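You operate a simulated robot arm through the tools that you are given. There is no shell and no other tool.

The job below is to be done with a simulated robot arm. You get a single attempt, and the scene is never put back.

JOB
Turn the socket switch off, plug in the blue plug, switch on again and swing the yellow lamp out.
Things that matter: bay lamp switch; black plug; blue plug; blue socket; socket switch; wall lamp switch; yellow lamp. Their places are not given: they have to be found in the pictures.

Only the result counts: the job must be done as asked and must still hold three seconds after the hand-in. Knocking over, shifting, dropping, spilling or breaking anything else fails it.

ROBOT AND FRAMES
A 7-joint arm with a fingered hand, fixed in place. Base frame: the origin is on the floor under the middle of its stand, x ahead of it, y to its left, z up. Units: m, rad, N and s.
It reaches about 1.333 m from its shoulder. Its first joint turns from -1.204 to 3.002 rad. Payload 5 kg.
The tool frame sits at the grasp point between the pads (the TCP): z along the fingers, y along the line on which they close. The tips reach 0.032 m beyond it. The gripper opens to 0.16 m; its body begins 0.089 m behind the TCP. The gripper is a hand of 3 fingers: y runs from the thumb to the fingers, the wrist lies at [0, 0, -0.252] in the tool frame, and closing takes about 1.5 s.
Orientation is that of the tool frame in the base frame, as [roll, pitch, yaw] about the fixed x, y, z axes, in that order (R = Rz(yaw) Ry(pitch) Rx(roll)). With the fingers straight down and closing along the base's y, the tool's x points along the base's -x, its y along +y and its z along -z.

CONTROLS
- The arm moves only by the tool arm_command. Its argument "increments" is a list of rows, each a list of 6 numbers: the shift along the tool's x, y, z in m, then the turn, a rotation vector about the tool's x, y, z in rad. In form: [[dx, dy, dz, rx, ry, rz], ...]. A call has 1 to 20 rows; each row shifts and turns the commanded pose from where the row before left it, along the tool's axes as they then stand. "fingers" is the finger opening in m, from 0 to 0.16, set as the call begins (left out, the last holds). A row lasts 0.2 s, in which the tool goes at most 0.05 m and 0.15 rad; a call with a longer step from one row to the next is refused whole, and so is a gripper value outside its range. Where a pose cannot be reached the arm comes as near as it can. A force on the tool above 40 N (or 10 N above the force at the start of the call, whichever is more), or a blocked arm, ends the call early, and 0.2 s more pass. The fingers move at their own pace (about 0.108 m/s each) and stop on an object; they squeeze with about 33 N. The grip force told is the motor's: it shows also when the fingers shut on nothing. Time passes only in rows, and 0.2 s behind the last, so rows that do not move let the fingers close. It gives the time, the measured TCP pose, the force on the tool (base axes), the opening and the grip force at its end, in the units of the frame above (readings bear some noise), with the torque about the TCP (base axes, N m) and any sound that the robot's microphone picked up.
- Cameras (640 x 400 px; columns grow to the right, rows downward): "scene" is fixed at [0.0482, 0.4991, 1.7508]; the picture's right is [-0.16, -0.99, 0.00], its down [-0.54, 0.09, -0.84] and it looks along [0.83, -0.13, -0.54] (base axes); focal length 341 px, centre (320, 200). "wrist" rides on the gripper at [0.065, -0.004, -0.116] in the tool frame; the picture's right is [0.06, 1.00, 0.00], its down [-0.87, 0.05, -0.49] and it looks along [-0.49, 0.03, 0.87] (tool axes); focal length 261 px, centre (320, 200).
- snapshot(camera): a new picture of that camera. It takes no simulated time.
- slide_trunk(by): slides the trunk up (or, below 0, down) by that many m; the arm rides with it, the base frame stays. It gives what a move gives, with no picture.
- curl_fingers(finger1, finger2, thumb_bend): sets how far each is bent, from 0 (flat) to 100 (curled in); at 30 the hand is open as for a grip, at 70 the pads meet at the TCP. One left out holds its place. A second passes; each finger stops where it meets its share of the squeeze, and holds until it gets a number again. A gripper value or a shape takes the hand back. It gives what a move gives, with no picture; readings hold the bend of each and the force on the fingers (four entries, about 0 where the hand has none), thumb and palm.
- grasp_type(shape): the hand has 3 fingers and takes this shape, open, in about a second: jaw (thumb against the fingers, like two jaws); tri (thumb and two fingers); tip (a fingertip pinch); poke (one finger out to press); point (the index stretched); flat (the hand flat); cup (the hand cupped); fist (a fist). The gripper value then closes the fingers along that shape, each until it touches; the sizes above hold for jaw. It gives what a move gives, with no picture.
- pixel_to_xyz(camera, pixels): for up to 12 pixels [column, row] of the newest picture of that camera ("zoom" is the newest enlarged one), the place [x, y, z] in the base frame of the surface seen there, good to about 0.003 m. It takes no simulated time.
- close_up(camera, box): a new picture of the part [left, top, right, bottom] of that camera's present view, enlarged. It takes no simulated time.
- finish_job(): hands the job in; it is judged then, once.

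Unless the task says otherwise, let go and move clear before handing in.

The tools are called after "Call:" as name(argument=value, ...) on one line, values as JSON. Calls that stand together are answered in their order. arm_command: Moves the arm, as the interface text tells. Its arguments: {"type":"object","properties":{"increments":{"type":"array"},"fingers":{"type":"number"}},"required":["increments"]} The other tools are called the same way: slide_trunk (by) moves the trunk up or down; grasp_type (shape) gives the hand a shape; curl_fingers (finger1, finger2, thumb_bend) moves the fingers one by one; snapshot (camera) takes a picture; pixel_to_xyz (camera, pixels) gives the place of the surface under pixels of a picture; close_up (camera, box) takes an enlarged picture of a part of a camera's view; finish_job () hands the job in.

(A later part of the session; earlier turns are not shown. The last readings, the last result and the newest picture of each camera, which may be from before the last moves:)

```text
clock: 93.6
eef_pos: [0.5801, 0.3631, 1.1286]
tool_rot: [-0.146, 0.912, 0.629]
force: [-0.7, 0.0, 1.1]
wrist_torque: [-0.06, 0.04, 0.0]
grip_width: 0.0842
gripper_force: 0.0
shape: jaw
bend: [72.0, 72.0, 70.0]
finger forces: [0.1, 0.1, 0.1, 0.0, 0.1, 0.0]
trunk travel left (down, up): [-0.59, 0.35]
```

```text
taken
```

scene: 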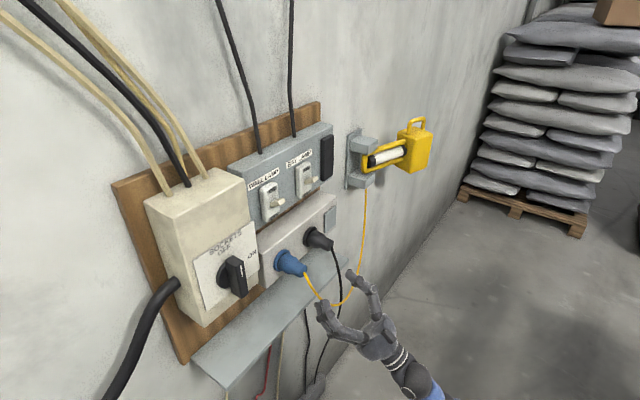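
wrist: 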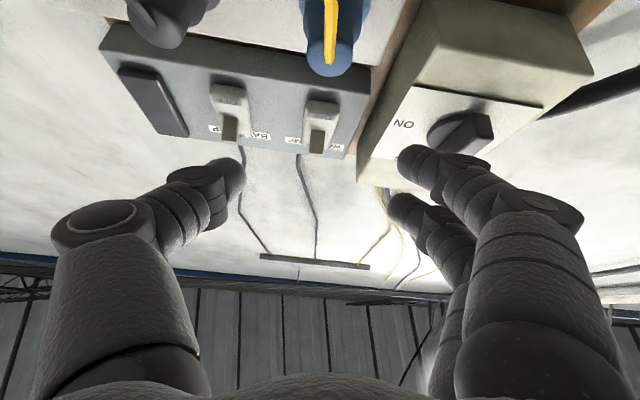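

The blue plug is in, with its cable hanging free to the lamp. Now for the switch: I'll level the hand to face the wall again, then move over to in front of the handle at d≈0.28.

Call:
arm_command(increments=[[0, 0, 0, -0.002, 0.1303, 0.0199], [0, 0, 0, -0.002, 0.1303, 0.0199], [0, 0, 0, -0.002, 0.1303, 0.0199], [0, 0, 0, -0.002, 0.1303, 0.0199], [0, 0, 0, -0.002, 0.1303, 0.0199], [0, 0, 0, 0, 0, 0]])

```text
clock: 95.2
eef_pos: [0.5925, 0.3527, 1.1045]
tool_rot: [-2.328, 1.526, -1.561]
force: [0.1, -0.4, 0.6]
wrist_torque: [-0.02, -0.01, 0.0]
grip_width: 0.0845
gripper_force: 0.0
shape: jaw
bend: [72.0, 72.0, 70.0]
finger forces: [0.1, 0.0, 0.0, 0.0, 0.0, 0.0]
trunk travel left (down, up): [-0.59, 0.35]
stopped in row 6: the arm was blocked; the commanded pose is now the measured one
```

The hand is level to the wall within ~2°, though at a limit again. I'll use the trunk to raise it to handle height (same joint pose), then shift sideways.

Call:
slide_trunk(by=0.146)

Call:
snapshot(camera="scene")

```text
clock: 97.0
eef_pos: [0.5908, 0.3517, 1.2488]
tool_rot: [-2.351, 1.528, -1.584]
force: [0.8, 0.0, -0.5]
wrist_torque: [0.02, 0.04, 0.02]
grip_width: 0.0842
gripper_force: 0.0
shape: jaw
bend: [72.0, 72.0, 70.0]
finger forces: [0.1, 0.1, 0.0, 0.0, 0.0, 0.0]
trunk travel left (down, up): [-0.736, 0.204]
```

```text
taken
```

scene: 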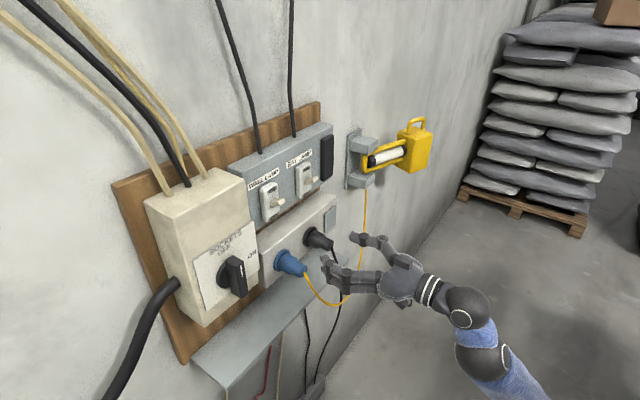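

The hand is at handle height, at d≈0.28, u≈0.169. I'll shift left toward the handle in two stages and watch for limits.

Call:
arm_command(increments=[[-0.001, 0.0317, -0.0006, 0, 0, 0], [-0.001, 0.0317, -0.0006, 0, 0, 0], [-0.001, 0.0317, -0.0006, 0, 0, 0]])

```text
clock: 98.0
eef_pos: [0.5614, 0.3841, 1.2141]
tool_rot: [-1.973, 1.427, -1.256]
force: [1.2, -0.7, -0.1]
wrist_torque: [-0.01, 0.0, 0.03]
grip_width: 0.0847
gripper_force: 0.0
shape: jaw
bend: [72.0, 72.0, 70.0]
finger forces: [0.1, 0.0, 0.0, 0.0, 0.0, 0.0]
trunk travel left (down, up): [-0.736, 0.204]
stopped in row 3: the arm was blocked; the commanded pose is now the measured one
```

The arm blocks when moving left with the hand level in this elbow-low posture; the pitched-up pose had more freedom. I'll return to ~35° pitched up: from there I can push the handle's lower end leftward (clockwise) with one finger from below.

Call:
arm_command(increments=[[0, 0, 0, -0.0053, -0.1341, 0.0295], [0, 0, 0, -0.0053, -0.1341, 0.0295], [0, 0, 0, -0.0053, -0.1341, 0.0295], [0, 0, 0, -0.0053, -0.1341, 0.0295], [0, 0, 0, -0.0053, -0.1341, 0.0295], [0, 0, 0, 0, 0, 0]])

```text
clock: 99.3
eef_pos: [0.559, 0.3861, 1.2155]
tool_rot: [0.011, 0.958, 0.796]
force: [-0.8, 1.1, 0.2]
wrist_torque: [0.0, 0.0, -0.04]
grip_width: 0.0844
gripper_force: 0.0
shape: jaw
bend: [72.0, 72.0, 70.0]
finger forces: [0.0, 0.1, 0.0, 0.1, 0.1, 0.0]
trunk travel left (down, up): [-0.736, 0.204]
```

The hand is pitched up 35° with no limit trouble. I'll take the poke shape and look at where the finger points.

Call:
grasp_type(shape="poke")

Call:
snapshot(camera="wrist")

Call:
snapshot(camera="scene")

```text
clock: 100.2
eef_pos: [0.5588, 0.3869, 1.2144]
tool_rot: [0.01, 0.957, 0.794]
force: [0.0, -0.3, -0.7]
wrist_torque: [0.0, 0.01, -0.01]
grip_width: 0.0001
gripper_force: 0.2
shape: poke
bend: [100.0, 100.0, 46.0]
finger forces: [0.0, 0.0, 0.0, 0.1, 0.0, 0.0]
trunk travel left (down, up): [-0.736, 0.204]
```

```text
taken
```

wrist: 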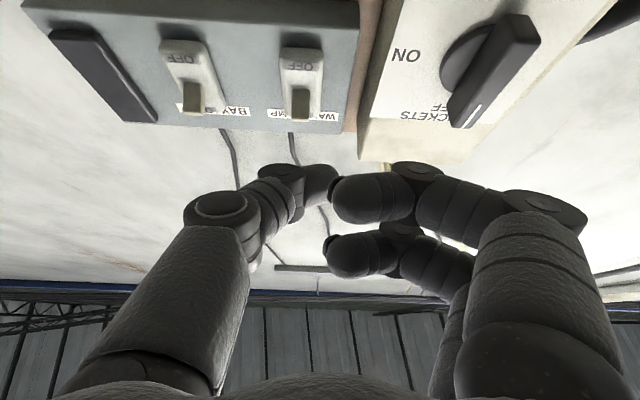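

```text
taken
```

scene: 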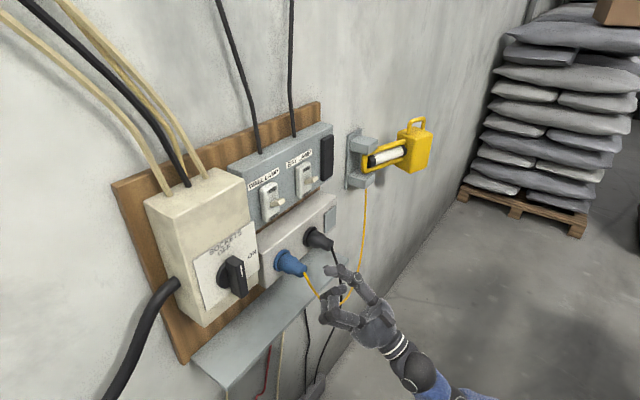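

In "poke" the thumb and curled fingers meet rather than leaving a clear straight finger. I'll try "point" instead.

Call:
grasp_type(shape="point")

Call:
snapshot(camera="wrist")

Call:
close_up(camera="scene", box=[270, 230, 430, 350])

```text
clock: 101.2
eef_pos: [0.5582, 0.3874, 1.2149]
tool_rot: [0.011, 0.957, 0.796]
force: [-1.0, 0.8, -0.6]
wrist_torque: [0.01, 0.0, 0.02]
grip_width: 0.0
gripper_force: 0.0
shape: point
bend: [38.0, 100.0, 42.0]
finger forces: [0.0, 0.0, 0.0, 0.1, 0.1, 0.0]
trunk travel left (down, up): [-0.736, 0.204]
```

```text
taken
```

wrist: 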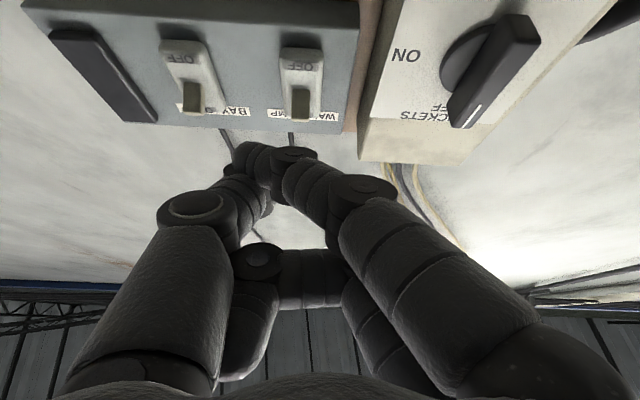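

```text
3.33 times, centred on (350, 290) of scene
```

zoom: 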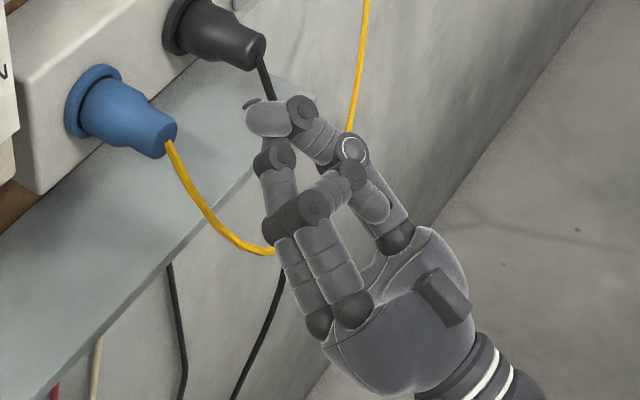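

"Point" isn't a clear straight finger either, so I'll use the jaw shape fully closed as a solid beak. I'll close it and, still well off the wall, move left in front of the handle to test the reach.

Call:
grasp_type(shape="jaw")

Call:
arm_command(increments=[[0, 0.03, 0, 0, 0, 0], [0, 0.03, 0, 0, 0, 0], [0, 0.03, 0, 0, 0, 0], [0, 0, 0, 0, 0, 0], [0, 0, 0, 0, 0, 0]], fingers=0.0)

```text
clock: 102.0
eef_pos: [0.5585, 0.3872, 1.2151]
tool_rot: [0.012, 0.957, 0.796]
force: [-0.3, 0.0, -0.2]
wrist_torque: [0.01, -0.03, -0.02]
grip_width: 0.1601
gripper_force: 0.1
shape: jaw
bend: [30.0, 30.0, 30.0]
finger forces: [0.0, 0.1, 0.0, 0.0, 0.0, 0.0]
trunk travel left (down, up): [-0.736, 0.204]
```

```text
clock: 103.2
eef_pos: [0.508, 0.4394, 1.2044]
tool_rot: [-0.053, 0.964, 0.731]
force: [-0.3, 0.3, 0.1]
wrist_torque: [0.0, 0.01, 0.06]
grip_width: 0.0
gripper_force: 33.1
shape: jaw
bend: [65.0, 65.0, 67.0]
finger forces: [0.1, 0.0, 0.0, 0.1, 0.1, 0.0]
trunk travel left (down, up): [-0.736, 0.204]
```

Reach to the left is limited while the hand keeps bearing 45°; letting it point more to the left (bearing ~75°, coming from the right) should relax it. I'll turn it that way here.

Call:
arm_command(increments=[[0, 0, 0, -0.1054, -0.0031, 0.0825], [0, 0, 0, -0.1054, -0.0031, 0.0825], [0, 0, 0, -0.1054, -0.0031, 0.0825], [0, 0, 0, -0.1054, -0.0031, 0.0825], [0, 0, 0, 0, 0, 0]])

Call:
snapshot(camera="scene")

Call:
snapshot(camera="wrist")

```text
clock: 104.5
eef_pos: [0.4944, 0.4505, 1.2166]
tool_rot: [0.048, 0.936, 1.363]
force: [-1.0, 0.6, -0.1]
wrist_torque: [-0.01, 0.0, -0.03]
grip_width: 0.0001
gripper_force: 33.1
shape: jaw
bend: [65.0, 65.0, 67.0]
finger forces: [0.0, 0.0, 0.1, 0.0, 0.0, 0.0]
trunk travel left (down, up): [-0.736, 0.204]
```

```text
taken
```

scene: 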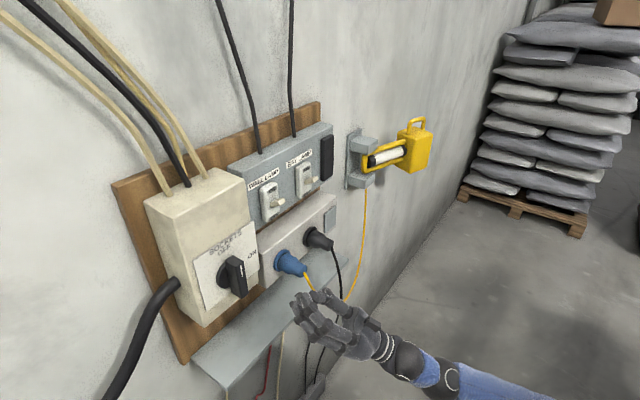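

```text
taken
```

wrist: 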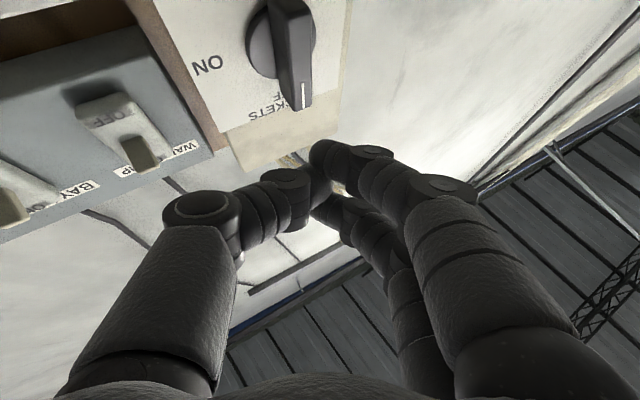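

Turned to bearing ~78° and the TCP went exactly where asked. The handle's lower end is at about u=-0.02, z=1.21; I'll bring the closed beak in to its right side, stopping ~3 cm short of full depth.

Call:
arm_command(increments=[[0.0183, -0.0166, 0.02, 0, 0, 0], [0.0183, -0.0166, 0.02, 0, 0, 0], [0.0183, -0.0166, 0.02, 0, 0, 0], [0, 0, 0, 0, 0, 0]])

Call:
close_up(camera="scene", box=[190, 220, 340, 330])

Call:
snapshot(camera="wrist")

```text
clock: 105.5
eef_pos: [0.5598, 0.5158, 1.2062]
tool_rot: [0.048, 0.936, 1.362]
force: [-0.2, -0.2, 0.8]
wrist_torque: [-0.02, 0.04, -0.02]
grip_width: 0.0001
gripper_force: 32.8
shape: jaw
bend: [65.0, 65.0, 67.0]
finger forces: [0.1, 0.0, 0.0, 0.1, 0.1, 0.0]
trunk travel left (down, up): [-0.736, 0.204]
```

```text
3.64 times, centred on (265, 275) of scene
```

zoom: 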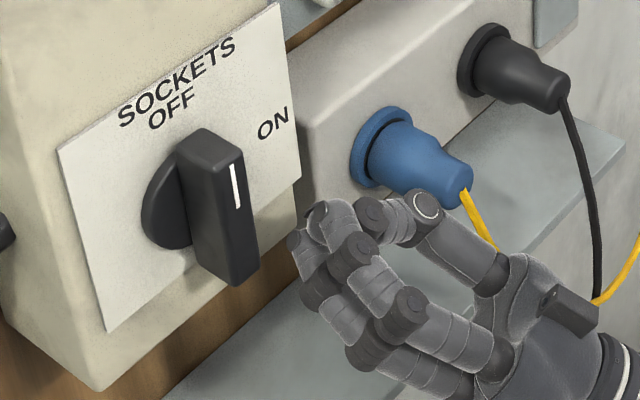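

```text
taken
```

wrist: 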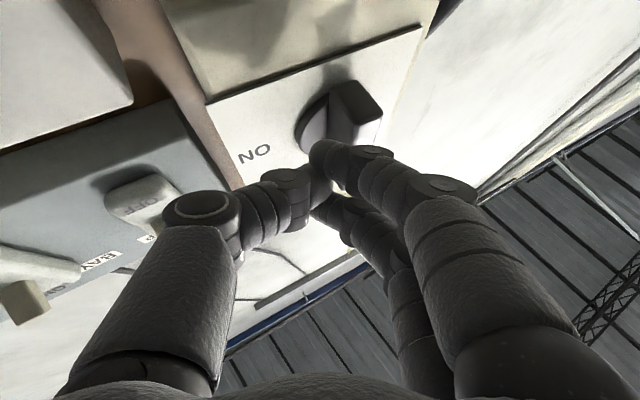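

The beak is beside the handle's lower right. I'll measure the fingertip positions before going deeper.

Call:
pixel_to_xyz(camera="zoom", pixels=[[293, 243], [300, 240], [318, 215], [335, 215], [365, 215], [310, 285], [352, 355], [425, 205]])

Call:
pixel_to_xyz(camera="wrist", pixels=[[320, 155], [322, 208], [310, 185], [365, 110], [340, 90]])

```text
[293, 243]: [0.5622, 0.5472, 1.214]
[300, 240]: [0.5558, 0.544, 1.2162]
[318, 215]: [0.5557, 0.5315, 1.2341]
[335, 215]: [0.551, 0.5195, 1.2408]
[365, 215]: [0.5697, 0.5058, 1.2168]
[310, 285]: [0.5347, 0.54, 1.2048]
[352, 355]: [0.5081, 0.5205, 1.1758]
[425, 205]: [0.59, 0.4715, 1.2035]
```

```text
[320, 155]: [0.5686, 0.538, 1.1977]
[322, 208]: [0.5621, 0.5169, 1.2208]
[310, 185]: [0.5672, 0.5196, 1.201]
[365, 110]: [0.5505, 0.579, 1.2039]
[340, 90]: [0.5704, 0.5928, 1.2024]
```

The lower fingertip is at u≈0.011, d≈0.163, the bar's right side at u≈-0.012. I'll go in the last 3.4 cm beside the bar.

Call:
arm_command(increments=[[0.01, -0.0087, 0.0107, 0, 0, 0], [0.0101, -0.0088, 0.0107, 0, 0, 0], [0, 0, 0, 0, 0, 0]])

Call:
close_up(camera="scene", box=[190, 220, 340, 330])

```text
clock: 106.2
eef_pos: [0.5871, 0.5399, 1.2019]
tool_rot: [0.048, 0.936, 1.362]
force: [0.0, 0.8, -0.3]
wrist_torque: [-0.01, 0.03, 0.01]
grip_width: 0.0
gripper_force: 32.9
shape: jaw
bend: [65.0, 65.0, 67.0]
finger forces: [0.0, 0.0, 0.0, 0.0, 0.0, 0.1]
trunk travel left (down, up): [-0.736, 0.204]
```

```text
3.64 times, centred on (265, 275) of scene
```

zoom: 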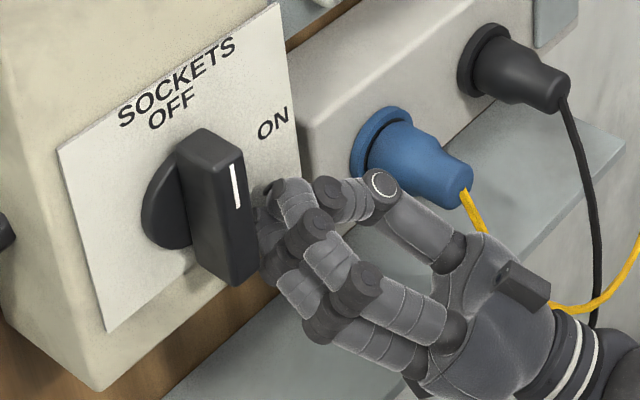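

The beak is next to the bar's lower end. I'll now push it left along the arc (clockwise turn of the handle), first half.

Call:
arm_command(increments=[[0.0022, 0.0132, 0.0023, 0, 0, 0], [0.0055, 0.0058, 0.0004, 0, 0, 0], [0.0054, 0.0058, 0.0004, 0, 0, 0], [0.0039, 0.0069, 0.0023, 0, 0, 0], [0.0039, 0.0069, 0.0023, 0, 0, 0], [0, 0, 0, 0, 0, 0]])

Call:
close_up(camera="scene", box=[190, 220, 340, 330])

Call:
snapshot(camera="wrist")

```text
clock: 107.7
eef_pos: [0.5527, 0.5686, 1.1898]
tool_rot: [0.05, 0.937, 1.363]
force: [0.0, -2.1, -0.8]
wrist_torque: [0.0, -0.02, 0.05]
grip_width: 0.0
gripper_force: 33.2
shape: jaw
bend: [65.0, 65.0, 67.0]
finger forces: [0.0, 0.0, 0.0, 0.0, 0.0, 0.1]
trunk travel left (down, up): [-0.736, 0.204]
```

```text
3.64 times, centred on (265, 275) of scene
```

zoom: 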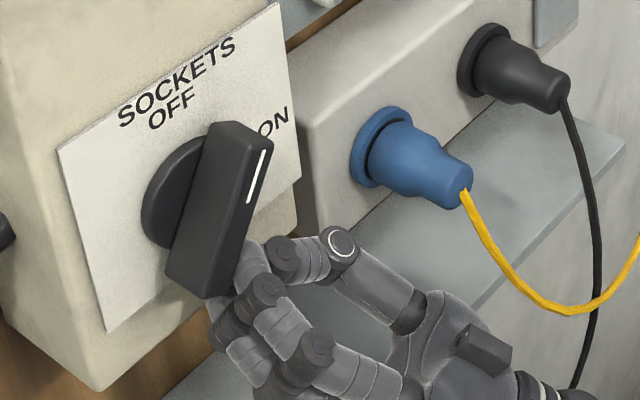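

```text
taken
```

wrist: 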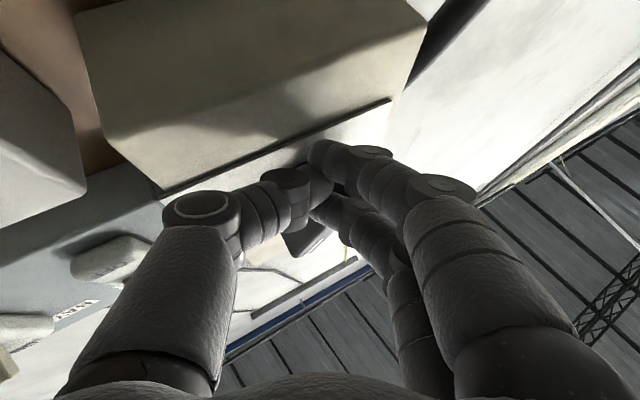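

The handle has turned ~28° toward ON with light force. I'll continue left and up along the arc.

Call:
arm_command(increments=[[0.0013, 0.007, 0.0042, 0, 0, 0], [0.0013, 0.007, 0.0042, 0, 0, 0], [-0.0015, 0.006, 0.0055, 0, 0, 0], [-0.0014, 0.0061, 0.0055, 0, 0, 0], [-0.0048, 0.0045, 0.0067, 0, 0, 0], [0, 0, 0, 0, 0, 0]])

Call:
close_up(camera="scene", box=[190, 220, 340, 330])

```text
clock: 109.0
eef_pos: [0.5407, 0.583, 1.1919]
tool_rot: [0.031, 0.961, 1.334]
force: [-0.3, -0.9, 0.1]
wrist_torque: [0.05, -0.01, 0.0]
grip_width: 0.0
gripper_force: 33.2
shape: jaw
bend: [65.0, 65.0, 67.0]
finger forces: [0.0, 0.1, 0.0, 0.0, 0.1, 0.0]
trunk travel left (down, up): [-0.736, 0.204]
```

```text
3.64 times, centred on (265, 275) of scene
```

zoom: 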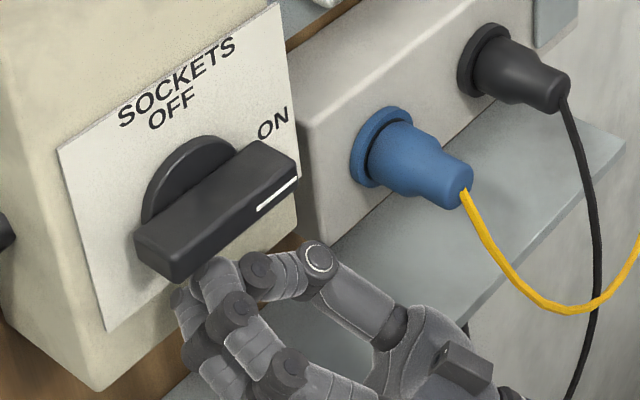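

The handle has swung to horizontal with its white mark at ON. I'll verify its angle by measuring both ends of the bar's top edge.

Call:
pixel_to_xyz(camera="zoom", pixels=[[145, 225], [178, 250], [262, 143], [295, 165], [175, 272], [293, 185], [220, 195], [235, 215]])

Call:
close_up(camera="scene", box=[190, 215, 270, 310])

```text
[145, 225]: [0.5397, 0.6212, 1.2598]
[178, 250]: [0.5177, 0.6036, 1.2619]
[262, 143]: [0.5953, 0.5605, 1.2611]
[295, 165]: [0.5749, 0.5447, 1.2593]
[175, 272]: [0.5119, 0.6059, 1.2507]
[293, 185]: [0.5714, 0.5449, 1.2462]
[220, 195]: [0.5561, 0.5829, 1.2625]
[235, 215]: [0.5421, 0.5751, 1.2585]
```

```text
4.21 times, centred on (230, 262) of scene
```

zoom: 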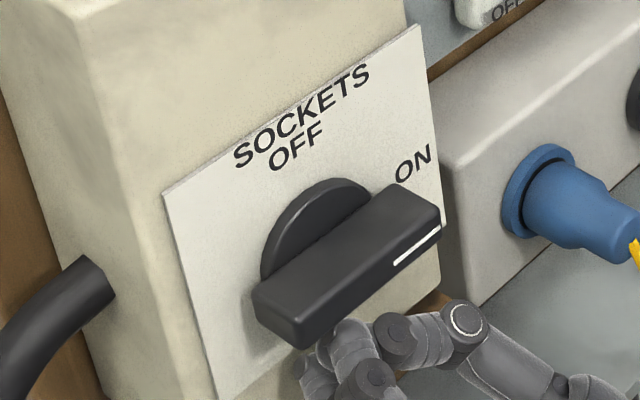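

The handle reads level at both ends (z≈1.26), exactly as in the first picture, so the sockets are ON. I'll draw the hand back out and down from under the bar, then study the lamp.

Call:
arm_command(increments=[[0, 0, -0.03, 0, 0, 0], [0, 0, -0.03, 0, 0, 0], [0, 0, -0.03, 0, 0, 0], [0, 0, -0.03, 0, 0, 0]])

Call:
snapshot(camera="scene")

Call:
close_up(camera="scene", box=[335, 100, 445, 200])

```text
clock: 110.0
eef_pos: [0.5052, 0.4991, 1.1408]
tool_rot: [0.049, 0.935, 1.365]
force: [-0.3, 0.4, 0.6]
wrist_torque: [-0.04, 0.03, -0.01]
grip_width: 0.0
gripper_force: 32.6
shape: jaw
bend: [65.0, 65.0, 67.0]
finger forces: [0.0, 0.1, 0.1, 0.1, 0.1, 0.0]
trunk travel left (down, up): [-0.736, 0.204]
```

```text
taken
```

scene: 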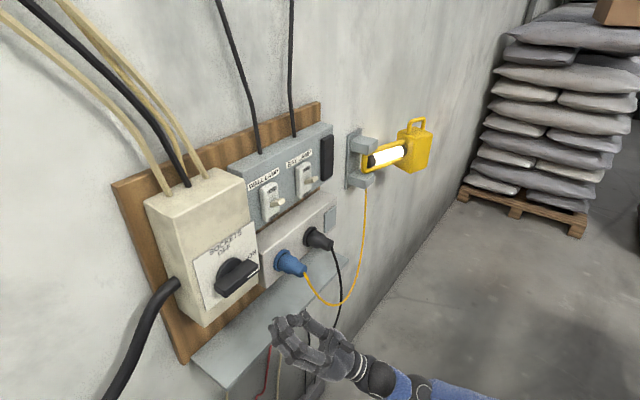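

```text
4.00 times, centred on (390, 150) of scene
```

zoom: 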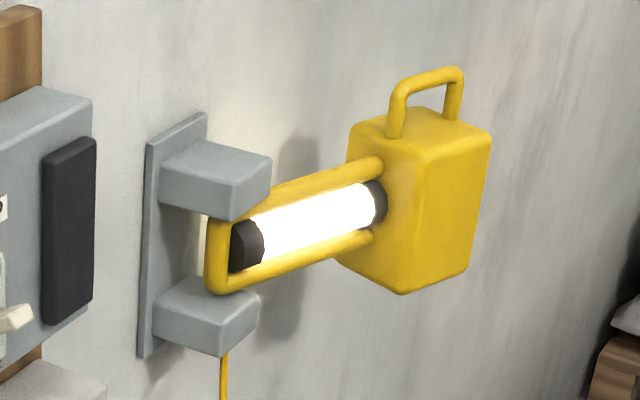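

The lamp's tube is now glowing, so the plug and switch are working. I'll measure the lamp's hinge, frame and head.

Call:
pixel_to_xyz(camera="zoom", pixels=[[216, 250], [225, 205], [255, 190], [250, 320], [320, 175], [320, 250], [360, 140], [415, 160], [400, 280], [470, 260], [485, 150], [400, 110]])

Call:
pixel_to_xyz(camera="zoom", pixels=[[425, 80], [458, 85], [300, 225], [345, 260], [390, 215], [450, 120], [190, 180], [210, 310], [155, 300], [223, 380], [375, 165], [440, 200]])

```text
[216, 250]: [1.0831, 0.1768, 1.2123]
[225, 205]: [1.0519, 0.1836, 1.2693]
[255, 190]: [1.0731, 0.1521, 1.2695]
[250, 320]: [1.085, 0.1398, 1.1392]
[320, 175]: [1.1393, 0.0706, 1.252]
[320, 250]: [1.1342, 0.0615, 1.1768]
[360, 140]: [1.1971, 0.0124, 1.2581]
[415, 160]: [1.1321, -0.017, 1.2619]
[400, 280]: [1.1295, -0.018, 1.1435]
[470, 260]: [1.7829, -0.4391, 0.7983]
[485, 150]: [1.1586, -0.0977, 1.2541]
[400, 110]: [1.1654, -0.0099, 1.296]
```

```text
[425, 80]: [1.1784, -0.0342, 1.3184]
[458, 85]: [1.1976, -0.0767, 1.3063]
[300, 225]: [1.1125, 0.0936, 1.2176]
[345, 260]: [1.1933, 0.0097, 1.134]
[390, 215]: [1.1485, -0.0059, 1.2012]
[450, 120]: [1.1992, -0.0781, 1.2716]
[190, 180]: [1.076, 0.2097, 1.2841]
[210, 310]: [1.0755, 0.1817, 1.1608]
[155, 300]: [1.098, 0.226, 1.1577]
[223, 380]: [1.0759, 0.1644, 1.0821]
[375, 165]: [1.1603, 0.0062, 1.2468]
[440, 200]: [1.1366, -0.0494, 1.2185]
```

The measurements put the lamp's hinge at u≈0.641, d≈0.055, with the frame standing ~22° off the wall and the head at radius 0.19–0.28 m. My plan is to hook the frame's lower rod (z≈1.177) from beneath with the closed beak and pull it toward the robot. First I'll back out to d≈0.32 and look at the trail to the right.

Call:
arm_command(increments=[[-0.0199, 0.0205, -0.028, 0, 0, 0], [-0.0199, 0.0205, -0.028, 0, 0, 0], [0, 0, 0, 0, 0, 0]])

Call:
pixel_to_xyz(camera="scene", pixels=[[305, 280], [315, 295], [330, 303], [345, 300], [357, 280], [363, 240], [365, 210], [340, 265], [341, 290]])

```text
clock: 110.8
eef_pos: [0.4448, 0.4398, 1.1406]
tool_rot: [0.047, 0.935, 1.361]
force: [0.1, 0.3, 0.0]
wrist_torque: [0.04, -0.03, 0.02]
grip_width: 0.0
gripper_force: 32.5
shape: jaw
bend: [65.0, 65.0, 67.0]
finger forces: [0.1, 0.0, 0.0, 0.0, 0.0, 0.0]
trunk travel left (down, up): [-0.736, 0.204]
```

```text
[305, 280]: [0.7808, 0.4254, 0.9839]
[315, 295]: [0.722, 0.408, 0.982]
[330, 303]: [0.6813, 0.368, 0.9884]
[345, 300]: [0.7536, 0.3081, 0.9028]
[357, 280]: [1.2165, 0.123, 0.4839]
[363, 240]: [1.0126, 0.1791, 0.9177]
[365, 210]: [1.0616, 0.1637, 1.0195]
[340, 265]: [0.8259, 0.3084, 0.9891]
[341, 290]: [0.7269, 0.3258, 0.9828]
```

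The lamp's cable stays within d≈0.21, so at d≈0.32 the way is free. I'll move right along the wall while turning the hand gradually from bearing 78° toward 0°, in two calls.

Call:
arm_command(increments=[[-0.0129, -0.0335, -0.0175, 0.0909, -0.0032, -0.067], [-0.0106, -0.0358, -0.0144, 0.0909, -0.0032, -0.067], [-0.0081, -0.0376, -0.011, 0.0909, -0.0032, -0.067], [-0.0055, -0.0389, -0.0075, 0.0909, -0.0032, -0.067], [-0.0029, -0.0397, -0.0039, 0.0909, -0.0032, -0.067], [-0.0002, -0.04, -0.0003, 0.0909, -0.0032, -0.067]])

```text
clock: 112.2
eef_pos: [0.6106, 0.267, 1.1336]
tool_rot: [0.048, 0.934, 0.681]
force: [0.4, 1.1, 0.5]
wrist_torque: [-0.01, 0.01, 0.04]
grip_width: 0.0001
gripper_force: 32.7
shape: jaw
bend: [65.0, 65.0, 67.0]
finger forces: [0.0, 0.1, 0.0, 0.0, 0.0, 0.1]
trunk travel left (down, up): [-0.736, 0.204]
```

On track (u≈0.243, bearing 39°). Continuing the second half.

Call:
arm_command(increments=[[0.0025, -0.0398, 0.0034, 0.0909, -0.0032, -0.067], [0.0051, -0.0391, 0.007, 0.0909, -0.0032, -0.067], [0.0077, -0.0378, 0.0105, 0.0909, -0.0032, -0.067], [0.0102, -0.0361, 0.0139, 0.0909, -0.0032, -0.067], [0.0126, -0.0339, 0.0171, 0.0909, -0.0032, -0.067], [0.0148, -0.0313, 0.02, 0.0909, -0.0032, -0.067]])

Call:
snapshot(camera="scene")

Call:
snapshot(camera="wrist")

```text
clock: 113.7
eef_pos: [0.7751, 0.0933, 1.1274]
tool_rot: [0.046, 0.938, 0.003]
force: [-0.6, 0.9, 0.7]
wrist_torque: [-0.02, -0.04, -0.03]
grip_width: 0.0002
gripper_force: 32.9
shape: jaw
bend: [65.0, 65.0, 67.0]
finger forces: [0.1, 0.0, 0.0, 0.0, 0.1, 0.1]
trunk travel left (down, up): [-0.736, 0.204]
```

```text
taken
```

scene: 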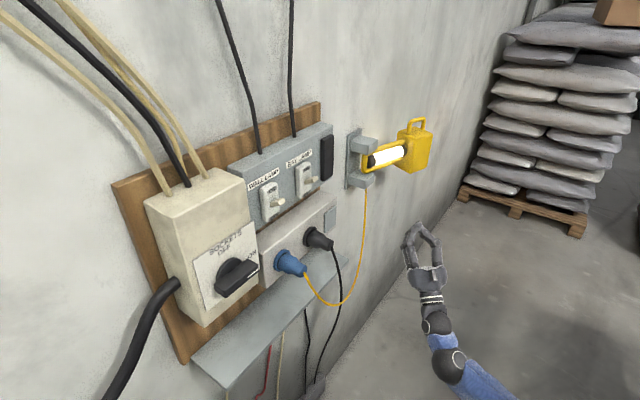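

```text
taken
```

wrist: 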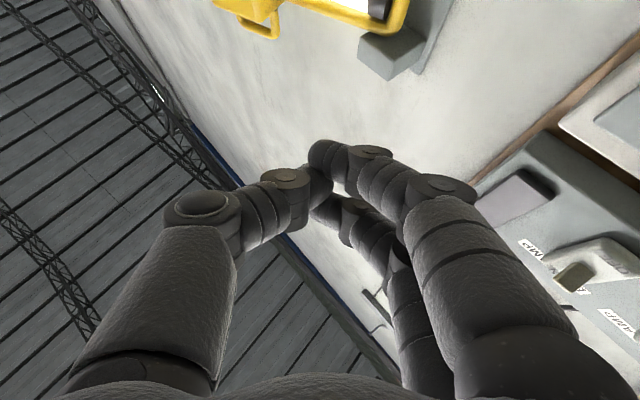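

The hand is at bearing 0°, in front of and below the lamp's area, moving freely. I'll lower the trunk 0.35 m so the arm can reach forward and up under the lamp frame.

Call:
slide_trunk(by=-0.35)

```text
clock: 117.1
eef_pos: [0.7743, 0.0937, 0.7772]
tool_rot: [0.046, 0.934, 0.003]
force: [-0.5, 0.4, -0.7]
wrist_torque: [0.02, 0.01, -0.05]
grip_width: 0.0
gripper_force: 32.8
shape: jaw
bend: [65.0, 65.0, 67.0]
finger forces: [0.1, 0.1, 0.0, 0.1, 0.1, 0.1]
trunk travel left (down, up): [-0.386, 0.554]
```

Trunk lowered. I'll raise the pitch to 45° and advance toward a point below and in front of the lamp, keeping right of the hanging cable.

Call:
arm_command(increments=[[0, 0, 0, -0.0218, -0.074, 0.0008], [0, 0, 0, -0.0218, -0.074, 0.0008], [0.0003, -0.007, 0.0413, 0, 0, 0], [0.0003, -0.007, 0.0413, 0, 0, 0], [0.0003, -0.007, 0.0413, 0, 0, 0], [0.0003, -0.007, 0.0413, 0, 0, 0], [0.0003, -0.007, 0.0413, 0, 0, 0], [0.0003, -0.007, 0.0413, 0, 0, 0], [0.0003, -0.007, 0.0413, 0, 0, 0]])

Call:
snapshot(camera="scene")

Call:
snapshot(camera="wrist")

```text
clock: 119.1
eef_pos: [0.979, 0.0436, 0.9772]
tool_rot: [0.0, 0.788, 0.001]
force: [-0.1, -0.6, -1.0]
wrist_torque: [-0.01, -0.01, -0.01]
grip_width: 0.0002
gripper_force: 33.1
shape: jaw
bend: [65.0, 65.0, 67.0]
finger forces: [0.1, 0.1, 0.0, 0.1, 0.0, 0.1]
trunk travel left (down, up): [-0.386, 0.554]
```

```text
taken
```

scene: 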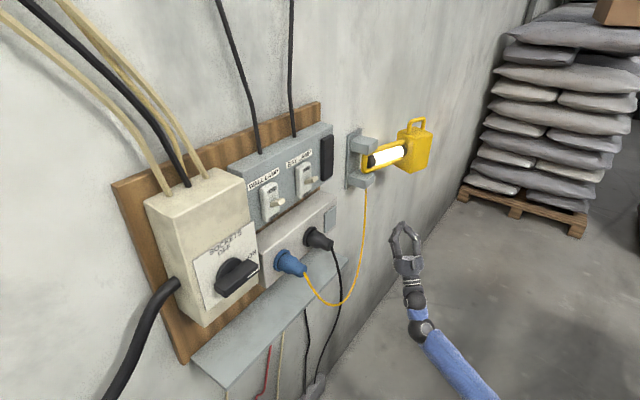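

```text
taken
```

wrist: 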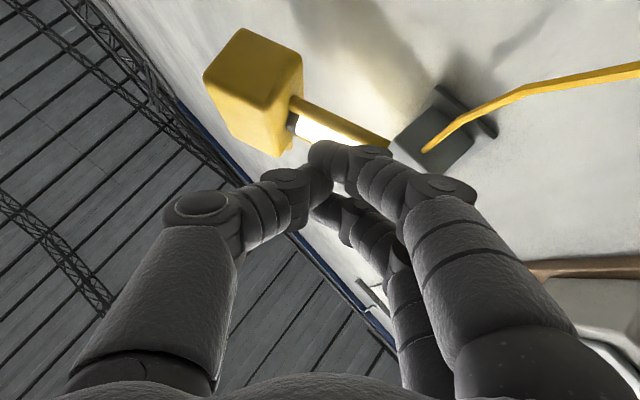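

The arm moves freely here and the wrist camera looks up at the lamp: head at (255,90), lower rod at (340,120), bracket block at (435,140). I'll measure these from below.

Call:
pixel_to_xyz(camera="wrist", pixels=[[310, 105], [330, 115], [350, 125], [375, 137], [295, 97], [290, 130], [245, 30], [205, 75], [300, 75], [270, 150], [435, 145], [430, 150]])

Call:
close_up(camera="wrist", box=[190, 10, 490, 200])

```text
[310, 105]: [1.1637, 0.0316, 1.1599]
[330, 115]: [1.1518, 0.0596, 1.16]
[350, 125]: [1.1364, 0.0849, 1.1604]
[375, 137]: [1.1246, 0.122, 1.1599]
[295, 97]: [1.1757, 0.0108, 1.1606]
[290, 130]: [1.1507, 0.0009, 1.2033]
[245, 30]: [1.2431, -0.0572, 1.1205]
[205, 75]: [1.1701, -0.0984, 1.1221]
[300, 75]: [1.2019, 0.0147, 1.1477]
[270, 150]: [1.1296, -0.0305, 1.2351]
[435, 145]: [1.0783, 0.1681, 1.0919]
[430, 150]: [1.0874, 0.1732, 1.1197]
```

```text
2.11 times, centred on (340, 105) of wrist
```

zoom: 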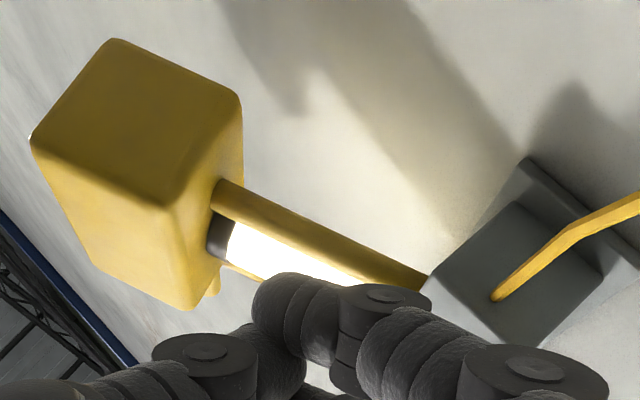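

From below, the lower rod's underside is at z≈1.160 on a line through (1.152, 0.060), and the head begins near y≈0.01. I'll slide the beak in beneath the rod to (1.18, 0.06, 1.09), with its tip behind the rod but still below it.

Call:
arm_command(increments=[[0.0104, 0.0027, 0.037, 0, 0, 0], [0.0104, 0.0027, 0.037, 0, 0, 0], [0.0104, 0.0027, 0.037, 0, 0, 0], [0.0104, 0.0027, 0.037, 0, 0, 0], [0.0104, 0.0027, 0.037, 0, 0, 0], [0.0104, 0.0027, 0.0369, 0, 0, 0], [0, 0, 0, 0, 0, 0]])

Call:
close_up(camera="scene", box=[335, 100, 455, 220])

Call:
snapshot(camera="wrist")

```text
clock: 120.7
eef_pos: [1.1841, 0.0595, 1.0896]
tool_rot: [0.0, 0.79, 0.001]
force: [0.0, -0.2, 0.1]
wrist_torque: [-0.01, 0.01, 0.0]
grip_width: 0.0001
gripper_force: 32.9
shape: jaw
bend: [65.0, 65.0, 67.0]
finger forces: [0.0, 0.1, 0.1, 0.0, 0.0, 0.0]
trunk travel left (down, up): [-0.386, 0.554]
```

```text
3.33 times, centred on (395, 160) of scene
```

zoom: 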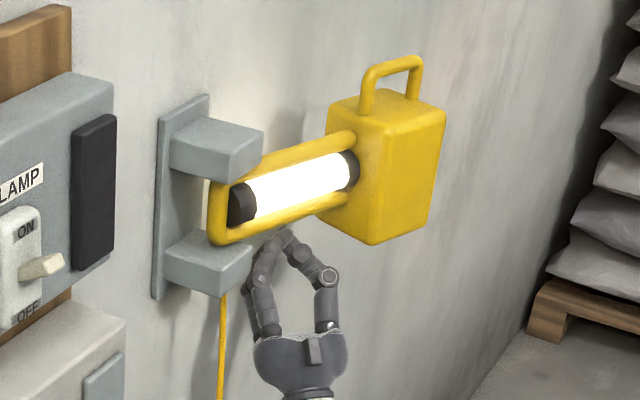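

```text
taken
```

wrist: 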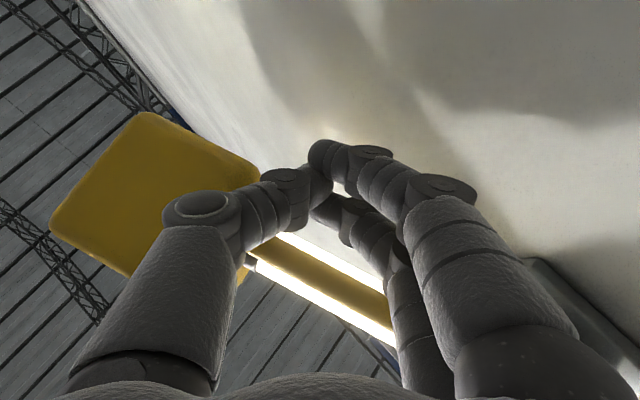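

The beak is beneath and just behind the rod. I'll raise it 4 cm so it stands behind the rod.

Call:
arm_command(increments=[[-0.0141, 0, 0.0141, 0, 0, 0], [-0.0141, 0, 0.0141, 0, 0, 0], [0, 0, 0, 0, 0, 0]])

Call:
close_up(camera="scene", box=[335, 100, 455, 220])

Call:
snapshot(camera="wrist")

```text
clock: 121.5
eef_pos: [1.1837, 0.0583, 1.1308]
tool_rot: [0.0, 0.789, 0.003]
force: [0.1, -0.9, -0.1]
wrist_torque: [-0.04, -0.02, -0.02]
grip_width: 0.0002
gripper_force: 33.1
shape: jaw
bend: [65.0, 65.0, 67.0]
finger forces: [0.0, 0.0, 0.1, 0.0, 0.0, 0.0]
trunk travel left (down, up): [-0.386, 0.554]
```

```text
3.33 times, centred on (395, 160) of scene
```

zoom: 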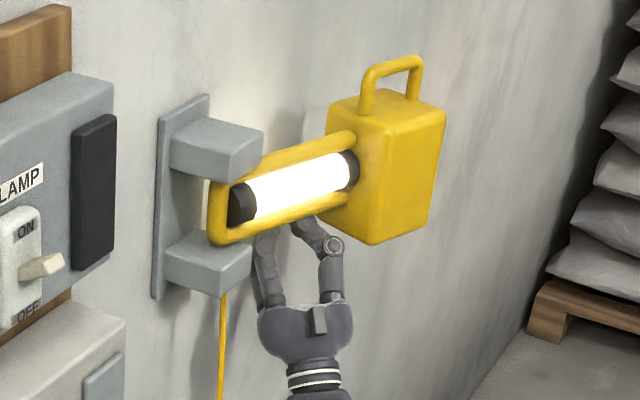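

```text
taken
```

wrist: 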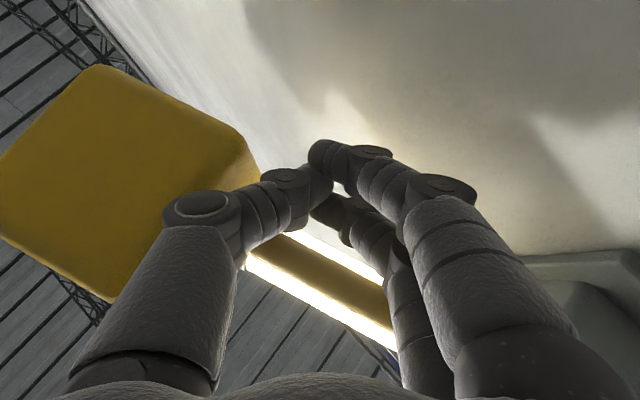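

The beak now stands behind the rod with its tips hidden from the scene camera. I'll raise it slightly more and start pulling along the lamp's arc, about the first 20°.

Call:
arm_command(increments=[[-0.0057, 0, 0.0057, 0, 0, 0], [-0.0115, -0.0061, -0.0115, 0, 0, 0], [-0.0129, -0.0088, -0.0129, 0, 0, 0], [-0.0136, -0.0063, -0.0136, 0, 0, 0], [0, 0, 0, 0, 0, 0]])

Call:
close_up(camera="scene", box=[335, 100, 455, 220])

Call:
snapshot(camera="wrist")

```text
clock: 122.7
eef_pos: [1.1298, 0.0419, 1.1373]
tool_rot: [-0.004, 0.791, 0.002]
force: [-0.1, 13.1, -11.3]
wrist_torque: [0.83, 0.03, -0.66]
grip_width: 0.0002
gripper_force: 32.5
shape: jaw
bend: [65.0, 64.0, 67.0]
finger forces: [0.1, 0.6, 0.0, 0.0, 17.8, 0.0]
trunk travel left (down, up): [-0.386, 0.554]
```

```text
3.33 times, centred on (395, 160) of scene
```

zoom: 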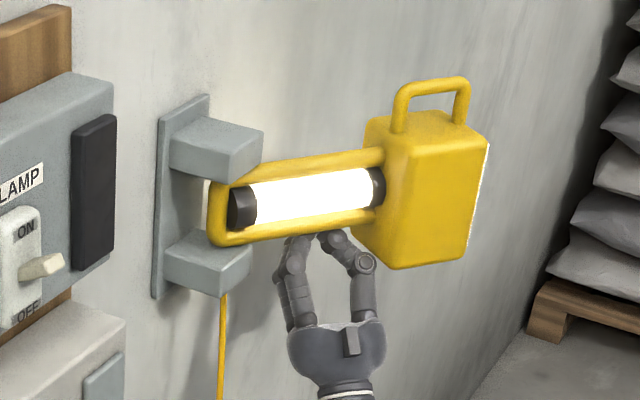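

```text
taken
```

wrist: 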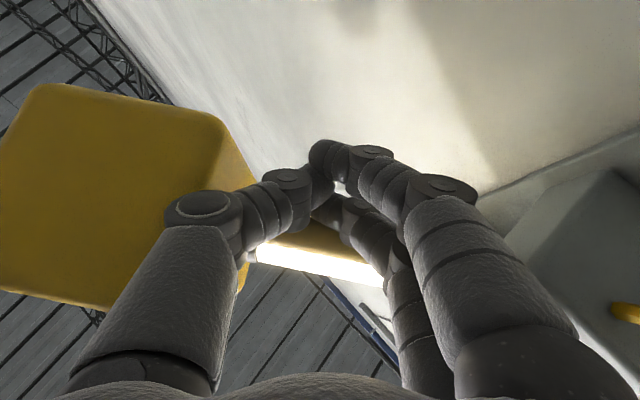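

The lamp is swinging out and its tube stays lit; the thumb is rubbing against the head's left face (17.8 N), so I'll shift a little toward the hinge. First I'll measure the lamp's current angle.

Call:
pixel_to_xyz(camera="zoom", pixels=[[240, 238], [300, 230], [350, 218], [300, 170], [350, 158], [395, 150], [400, 260], [385, 200], [480, 150], [430, 200], [310, 190], [370, 260]])

Call:
pixel_to_xyz(wrist_dummy=0, camera="wrist", pixels=[[320, 235], [340, 240], [215, 130], [120, 300], [40, 90], [250, 180]])

```text
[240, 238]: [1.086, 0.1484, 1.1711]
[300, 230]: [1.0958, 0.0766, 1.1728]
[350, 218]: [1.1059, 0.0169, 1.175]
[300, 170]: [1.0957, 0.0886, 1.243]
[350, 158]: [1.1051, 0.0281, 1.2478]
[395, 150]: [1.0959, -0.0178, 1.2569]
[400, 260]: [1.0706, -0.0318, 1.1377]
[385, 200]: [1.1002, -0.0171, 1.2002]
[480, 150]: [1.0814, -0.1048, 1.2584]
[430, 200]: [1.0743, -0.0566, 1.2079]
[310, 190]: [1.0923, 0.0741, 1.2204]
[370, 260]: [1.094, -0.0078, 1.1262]
```

```text
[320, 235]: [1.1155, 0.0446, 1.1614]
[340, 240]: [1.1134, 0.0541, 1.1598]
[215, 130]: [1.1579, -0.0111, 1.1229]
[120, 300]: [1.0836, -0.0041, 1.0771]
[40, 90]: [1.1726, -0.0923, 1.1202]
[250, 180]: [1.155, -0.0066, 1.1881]
```

The rod has gone from 22° to about 36° off the wall. I'll keep pulling, on a slightly smaller radius to free the thumb from the head.

Call:
arm_command(increments=[[-0.009, 0.0098, -0.009, 0, 0, 0], [-0.0126, 0.0012, -0.0126, 0, 0, 0], [-0.0124, 0.0006, -0.0124, 0, 0, 0], [0, 0, 0, 0, 0, 0]])

Call:
close_up(camera="scene", box=[335, 100, 455, 220])

```text
clock: 123.7
eef_pos: [1.0822, 0.051, 1.1369]
tool_rot: [0.0, 0.789, 0.003]
force: [-1.0, -1.6, -9.5]
wrist_torque: [-0.2, -0.14, 0.03]
grip_width: 0.0002
gripper_force: 33.3
shape: jaw
bend: [65.0, 65.0, 67.0]
finger forces: [0.1, 8.8, 0.0, 0.1, 0.1, 0.0]
trunk travel left (down, up): [-0.386, 0.554]
```

```text
3.33 times, centred on (395, 160) of scene
```

zoom: 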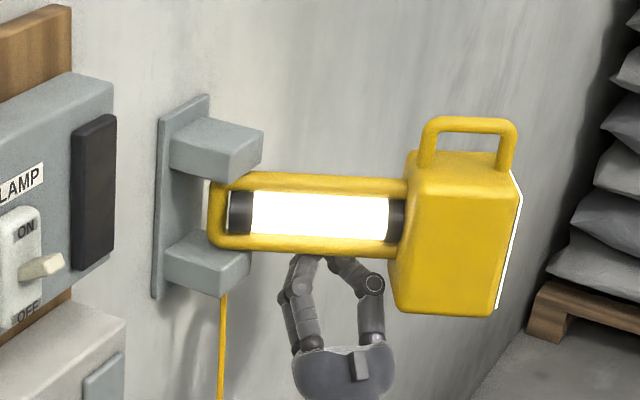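

Roughly half-way out, with modest force. I'll continue the pull and start yawing the hand so it stays clear of the head.

Call:
arm_command(increments=[[-0.0124, 0.0055, -0.0124, 0.0849, 0, -0.0849], [-0.0121, 0.0034, -0.0121, 0.0849, 0, -0.0849], [0, 0, 0, 0, 0, 0]])

Call:
close_up(camera="scene", box=[335, 100, 455, 220])

Call:
snapshot(camera="wrist")

```text
clock: 124.5
eef_pos: [1.0476, 0.0628, 1.1374]
tool_rot: [-0.004, 0.79, -0.241]
force: [-2.4, -2.0, -16.5]
wrist_torque: [-0.34, -0.16, 0.11]
grip_width: 0.0
gripper_force: 33.0
shape: jaw
bend: [65.0, 65.0, 67.0]
finger forces: [0.0, 13.4, 0.1, 0.1, 0.1, 0.0]
trunk travel left (down, up): [-0.386, 0.554]
```

```text
3.33 times, centred on (395, 160) of scene
```

zoom: 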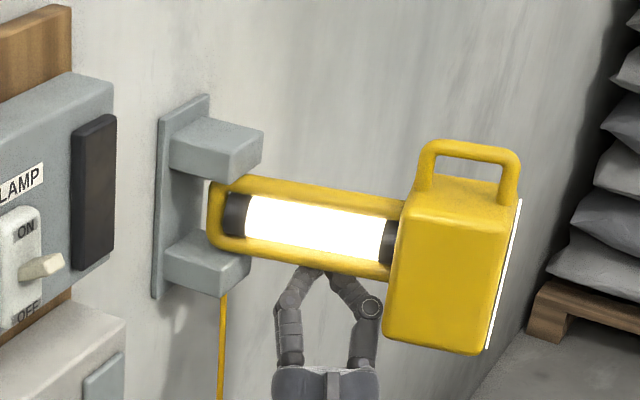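

```text
taken
```

wrist: 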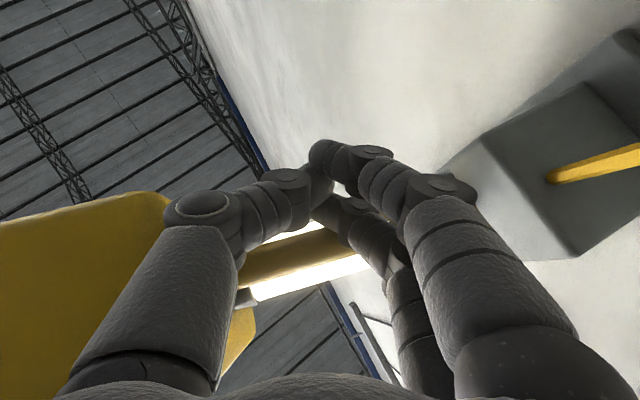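

Still swinging smoothly (about 60° now by eye). I'll carry on along the arc with a little more hook height.

Call:
arm_command(increments=[[-0.0141, 0.0036, -0.0099, 0.0849, 0, -0.0849], [-0.012, 0.0041, -0.012, 0.0849, 0, -0.0849], [0, 0, 0, 0, 0, 0]])

Call:
close_up(camera="scene", box=[335, 100, 455, 220])

Call:
pixel_to_xyz(camera="zoom", pixels=[[260, 190], [330, 205], [380, 225], [260, 250], [330, 275], [450, 240], [430, 200], [500, 220], [400, 320], [440, 330]])

```text
clock: 125.3
eef_pos: [1.0193, 0.0805, 1.138]
tool_rot: [-0.006, 0.792, -0.486]
force: [-0.3, 0.8, -39.9]
wrist_torque: [-0.97, 0.0, 0.0]
grip_width: 0.0
gripper_force: 33.3
shape: jaw
bend: [65.0, 66.0, 67.0]
finger forces: [0.0, 35.6, 0.0, 0.0, 0.0, 0.1]
trunk travel left (down, up): [-0.386, 0.554]
```

```text
3.33 times, centred on (395, 160) of scene
```

zoom: 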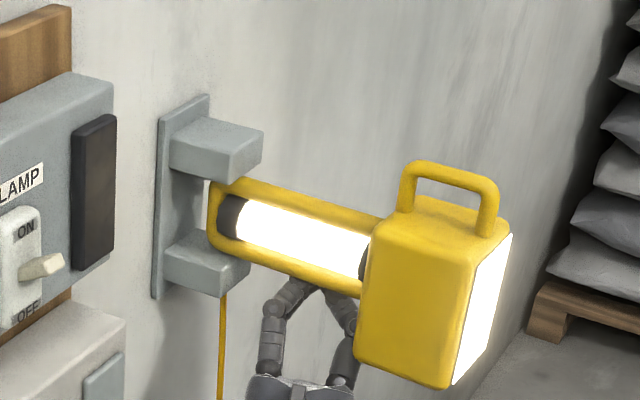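

```text
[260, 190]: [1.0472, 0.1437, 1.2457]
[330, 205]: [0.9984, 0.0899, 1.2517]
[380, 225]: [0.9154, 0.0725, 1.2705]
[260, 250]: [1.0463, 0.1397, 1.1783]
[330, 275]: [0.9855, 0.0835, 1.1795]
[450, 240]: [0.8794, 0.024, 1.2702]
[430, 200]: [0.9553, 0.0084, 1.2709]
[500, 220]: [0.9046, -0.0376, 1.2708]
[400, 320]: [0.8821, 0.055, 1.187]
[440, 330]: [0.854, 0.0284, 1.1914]
```

The rod now runs at bearing ≈-135°, i.e. the lamp stands straight out, 90° from the wall, still lit; the rod is pressing on my finger (40 N down). I'll lower the beak straight down to let go.

Call:
arm_command(increments=[[0.0088, 0, -0.0088, 0, 0, 0], [0.0177, 0, -0.0177, 0, 0, 0], [0.0177, 0, -0.0177, 0, 0, 0], [0, 0, 0, 0, 0, 0]])

Call:
close_up(camera="scene", box=[335, 100, 455, 220])

Call:
snapshot(camera="wrist")

```text
clock: 126.3
eef_pos: [1.0165, 0.0796, 1.0828]
tool_rot: [0.0, 0.788, -0.481]
force: [-0.5, 0.4, 0.8]
wrist_torque: [0.02, 0.01, -0.02]
grip_width: 0.0
gripper_force: 32.8
shape: jaw
bend: [65.0, 66.0, 67.0]
finger forces: [0.0, 0.0, 0.1, 0.1, 0.1, 0.0]
trunk travel left (down, up): [-0.386, 0.554]
```

```text
3.33 times, centred on (395, 160) of scene
```

zoom: 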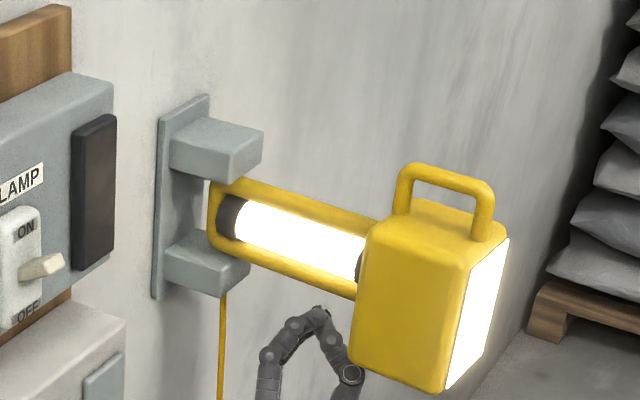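

```text
taken
```

wrist: 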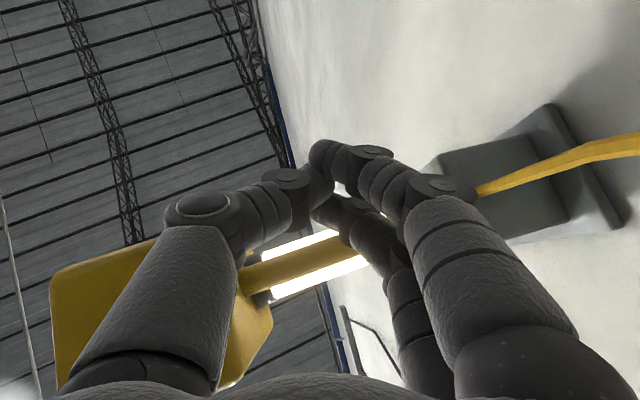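

The hand is free (no force) and the lamp stays out. I'll measure its final angle.

Call:
pixel_to_xyz(camera="zoom", pixels=[[260, 252], [300, 268], [340, 287], [265, 190], [320, 205], [365, 222], [450, 245], [400, 215], [495, 235], [430, 380], [360, 355]])

Call:
pixel_to_xyz(camera="wrist", pixels=[[270, 272], [300, 262], [330, 252], [350, 246], [80, 270], [150, 250], [250, 350]])

```text
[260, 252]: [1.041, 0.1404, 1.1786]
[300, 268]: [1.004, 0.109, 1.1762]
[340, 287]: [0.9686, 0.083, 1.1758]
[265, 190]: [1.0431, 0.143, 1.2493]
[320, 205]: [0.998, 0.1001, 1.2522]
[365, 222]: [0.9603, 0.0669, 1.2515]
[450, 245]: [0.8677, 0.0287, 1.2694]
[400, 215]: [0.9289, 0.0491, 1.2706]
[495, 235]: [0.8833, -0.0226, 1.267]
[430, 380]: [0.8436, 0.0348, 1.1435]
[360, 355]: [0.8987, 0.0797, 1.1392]
```

```text
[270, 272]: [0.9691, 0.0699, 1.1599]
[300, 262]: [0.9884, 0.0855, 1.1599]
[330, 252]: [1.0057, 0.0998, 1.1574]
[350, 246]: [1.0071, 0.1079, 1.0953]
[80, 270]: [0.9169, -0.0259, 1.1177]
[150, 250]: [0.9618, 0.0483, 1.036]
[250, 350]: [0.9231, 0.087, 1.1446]
```

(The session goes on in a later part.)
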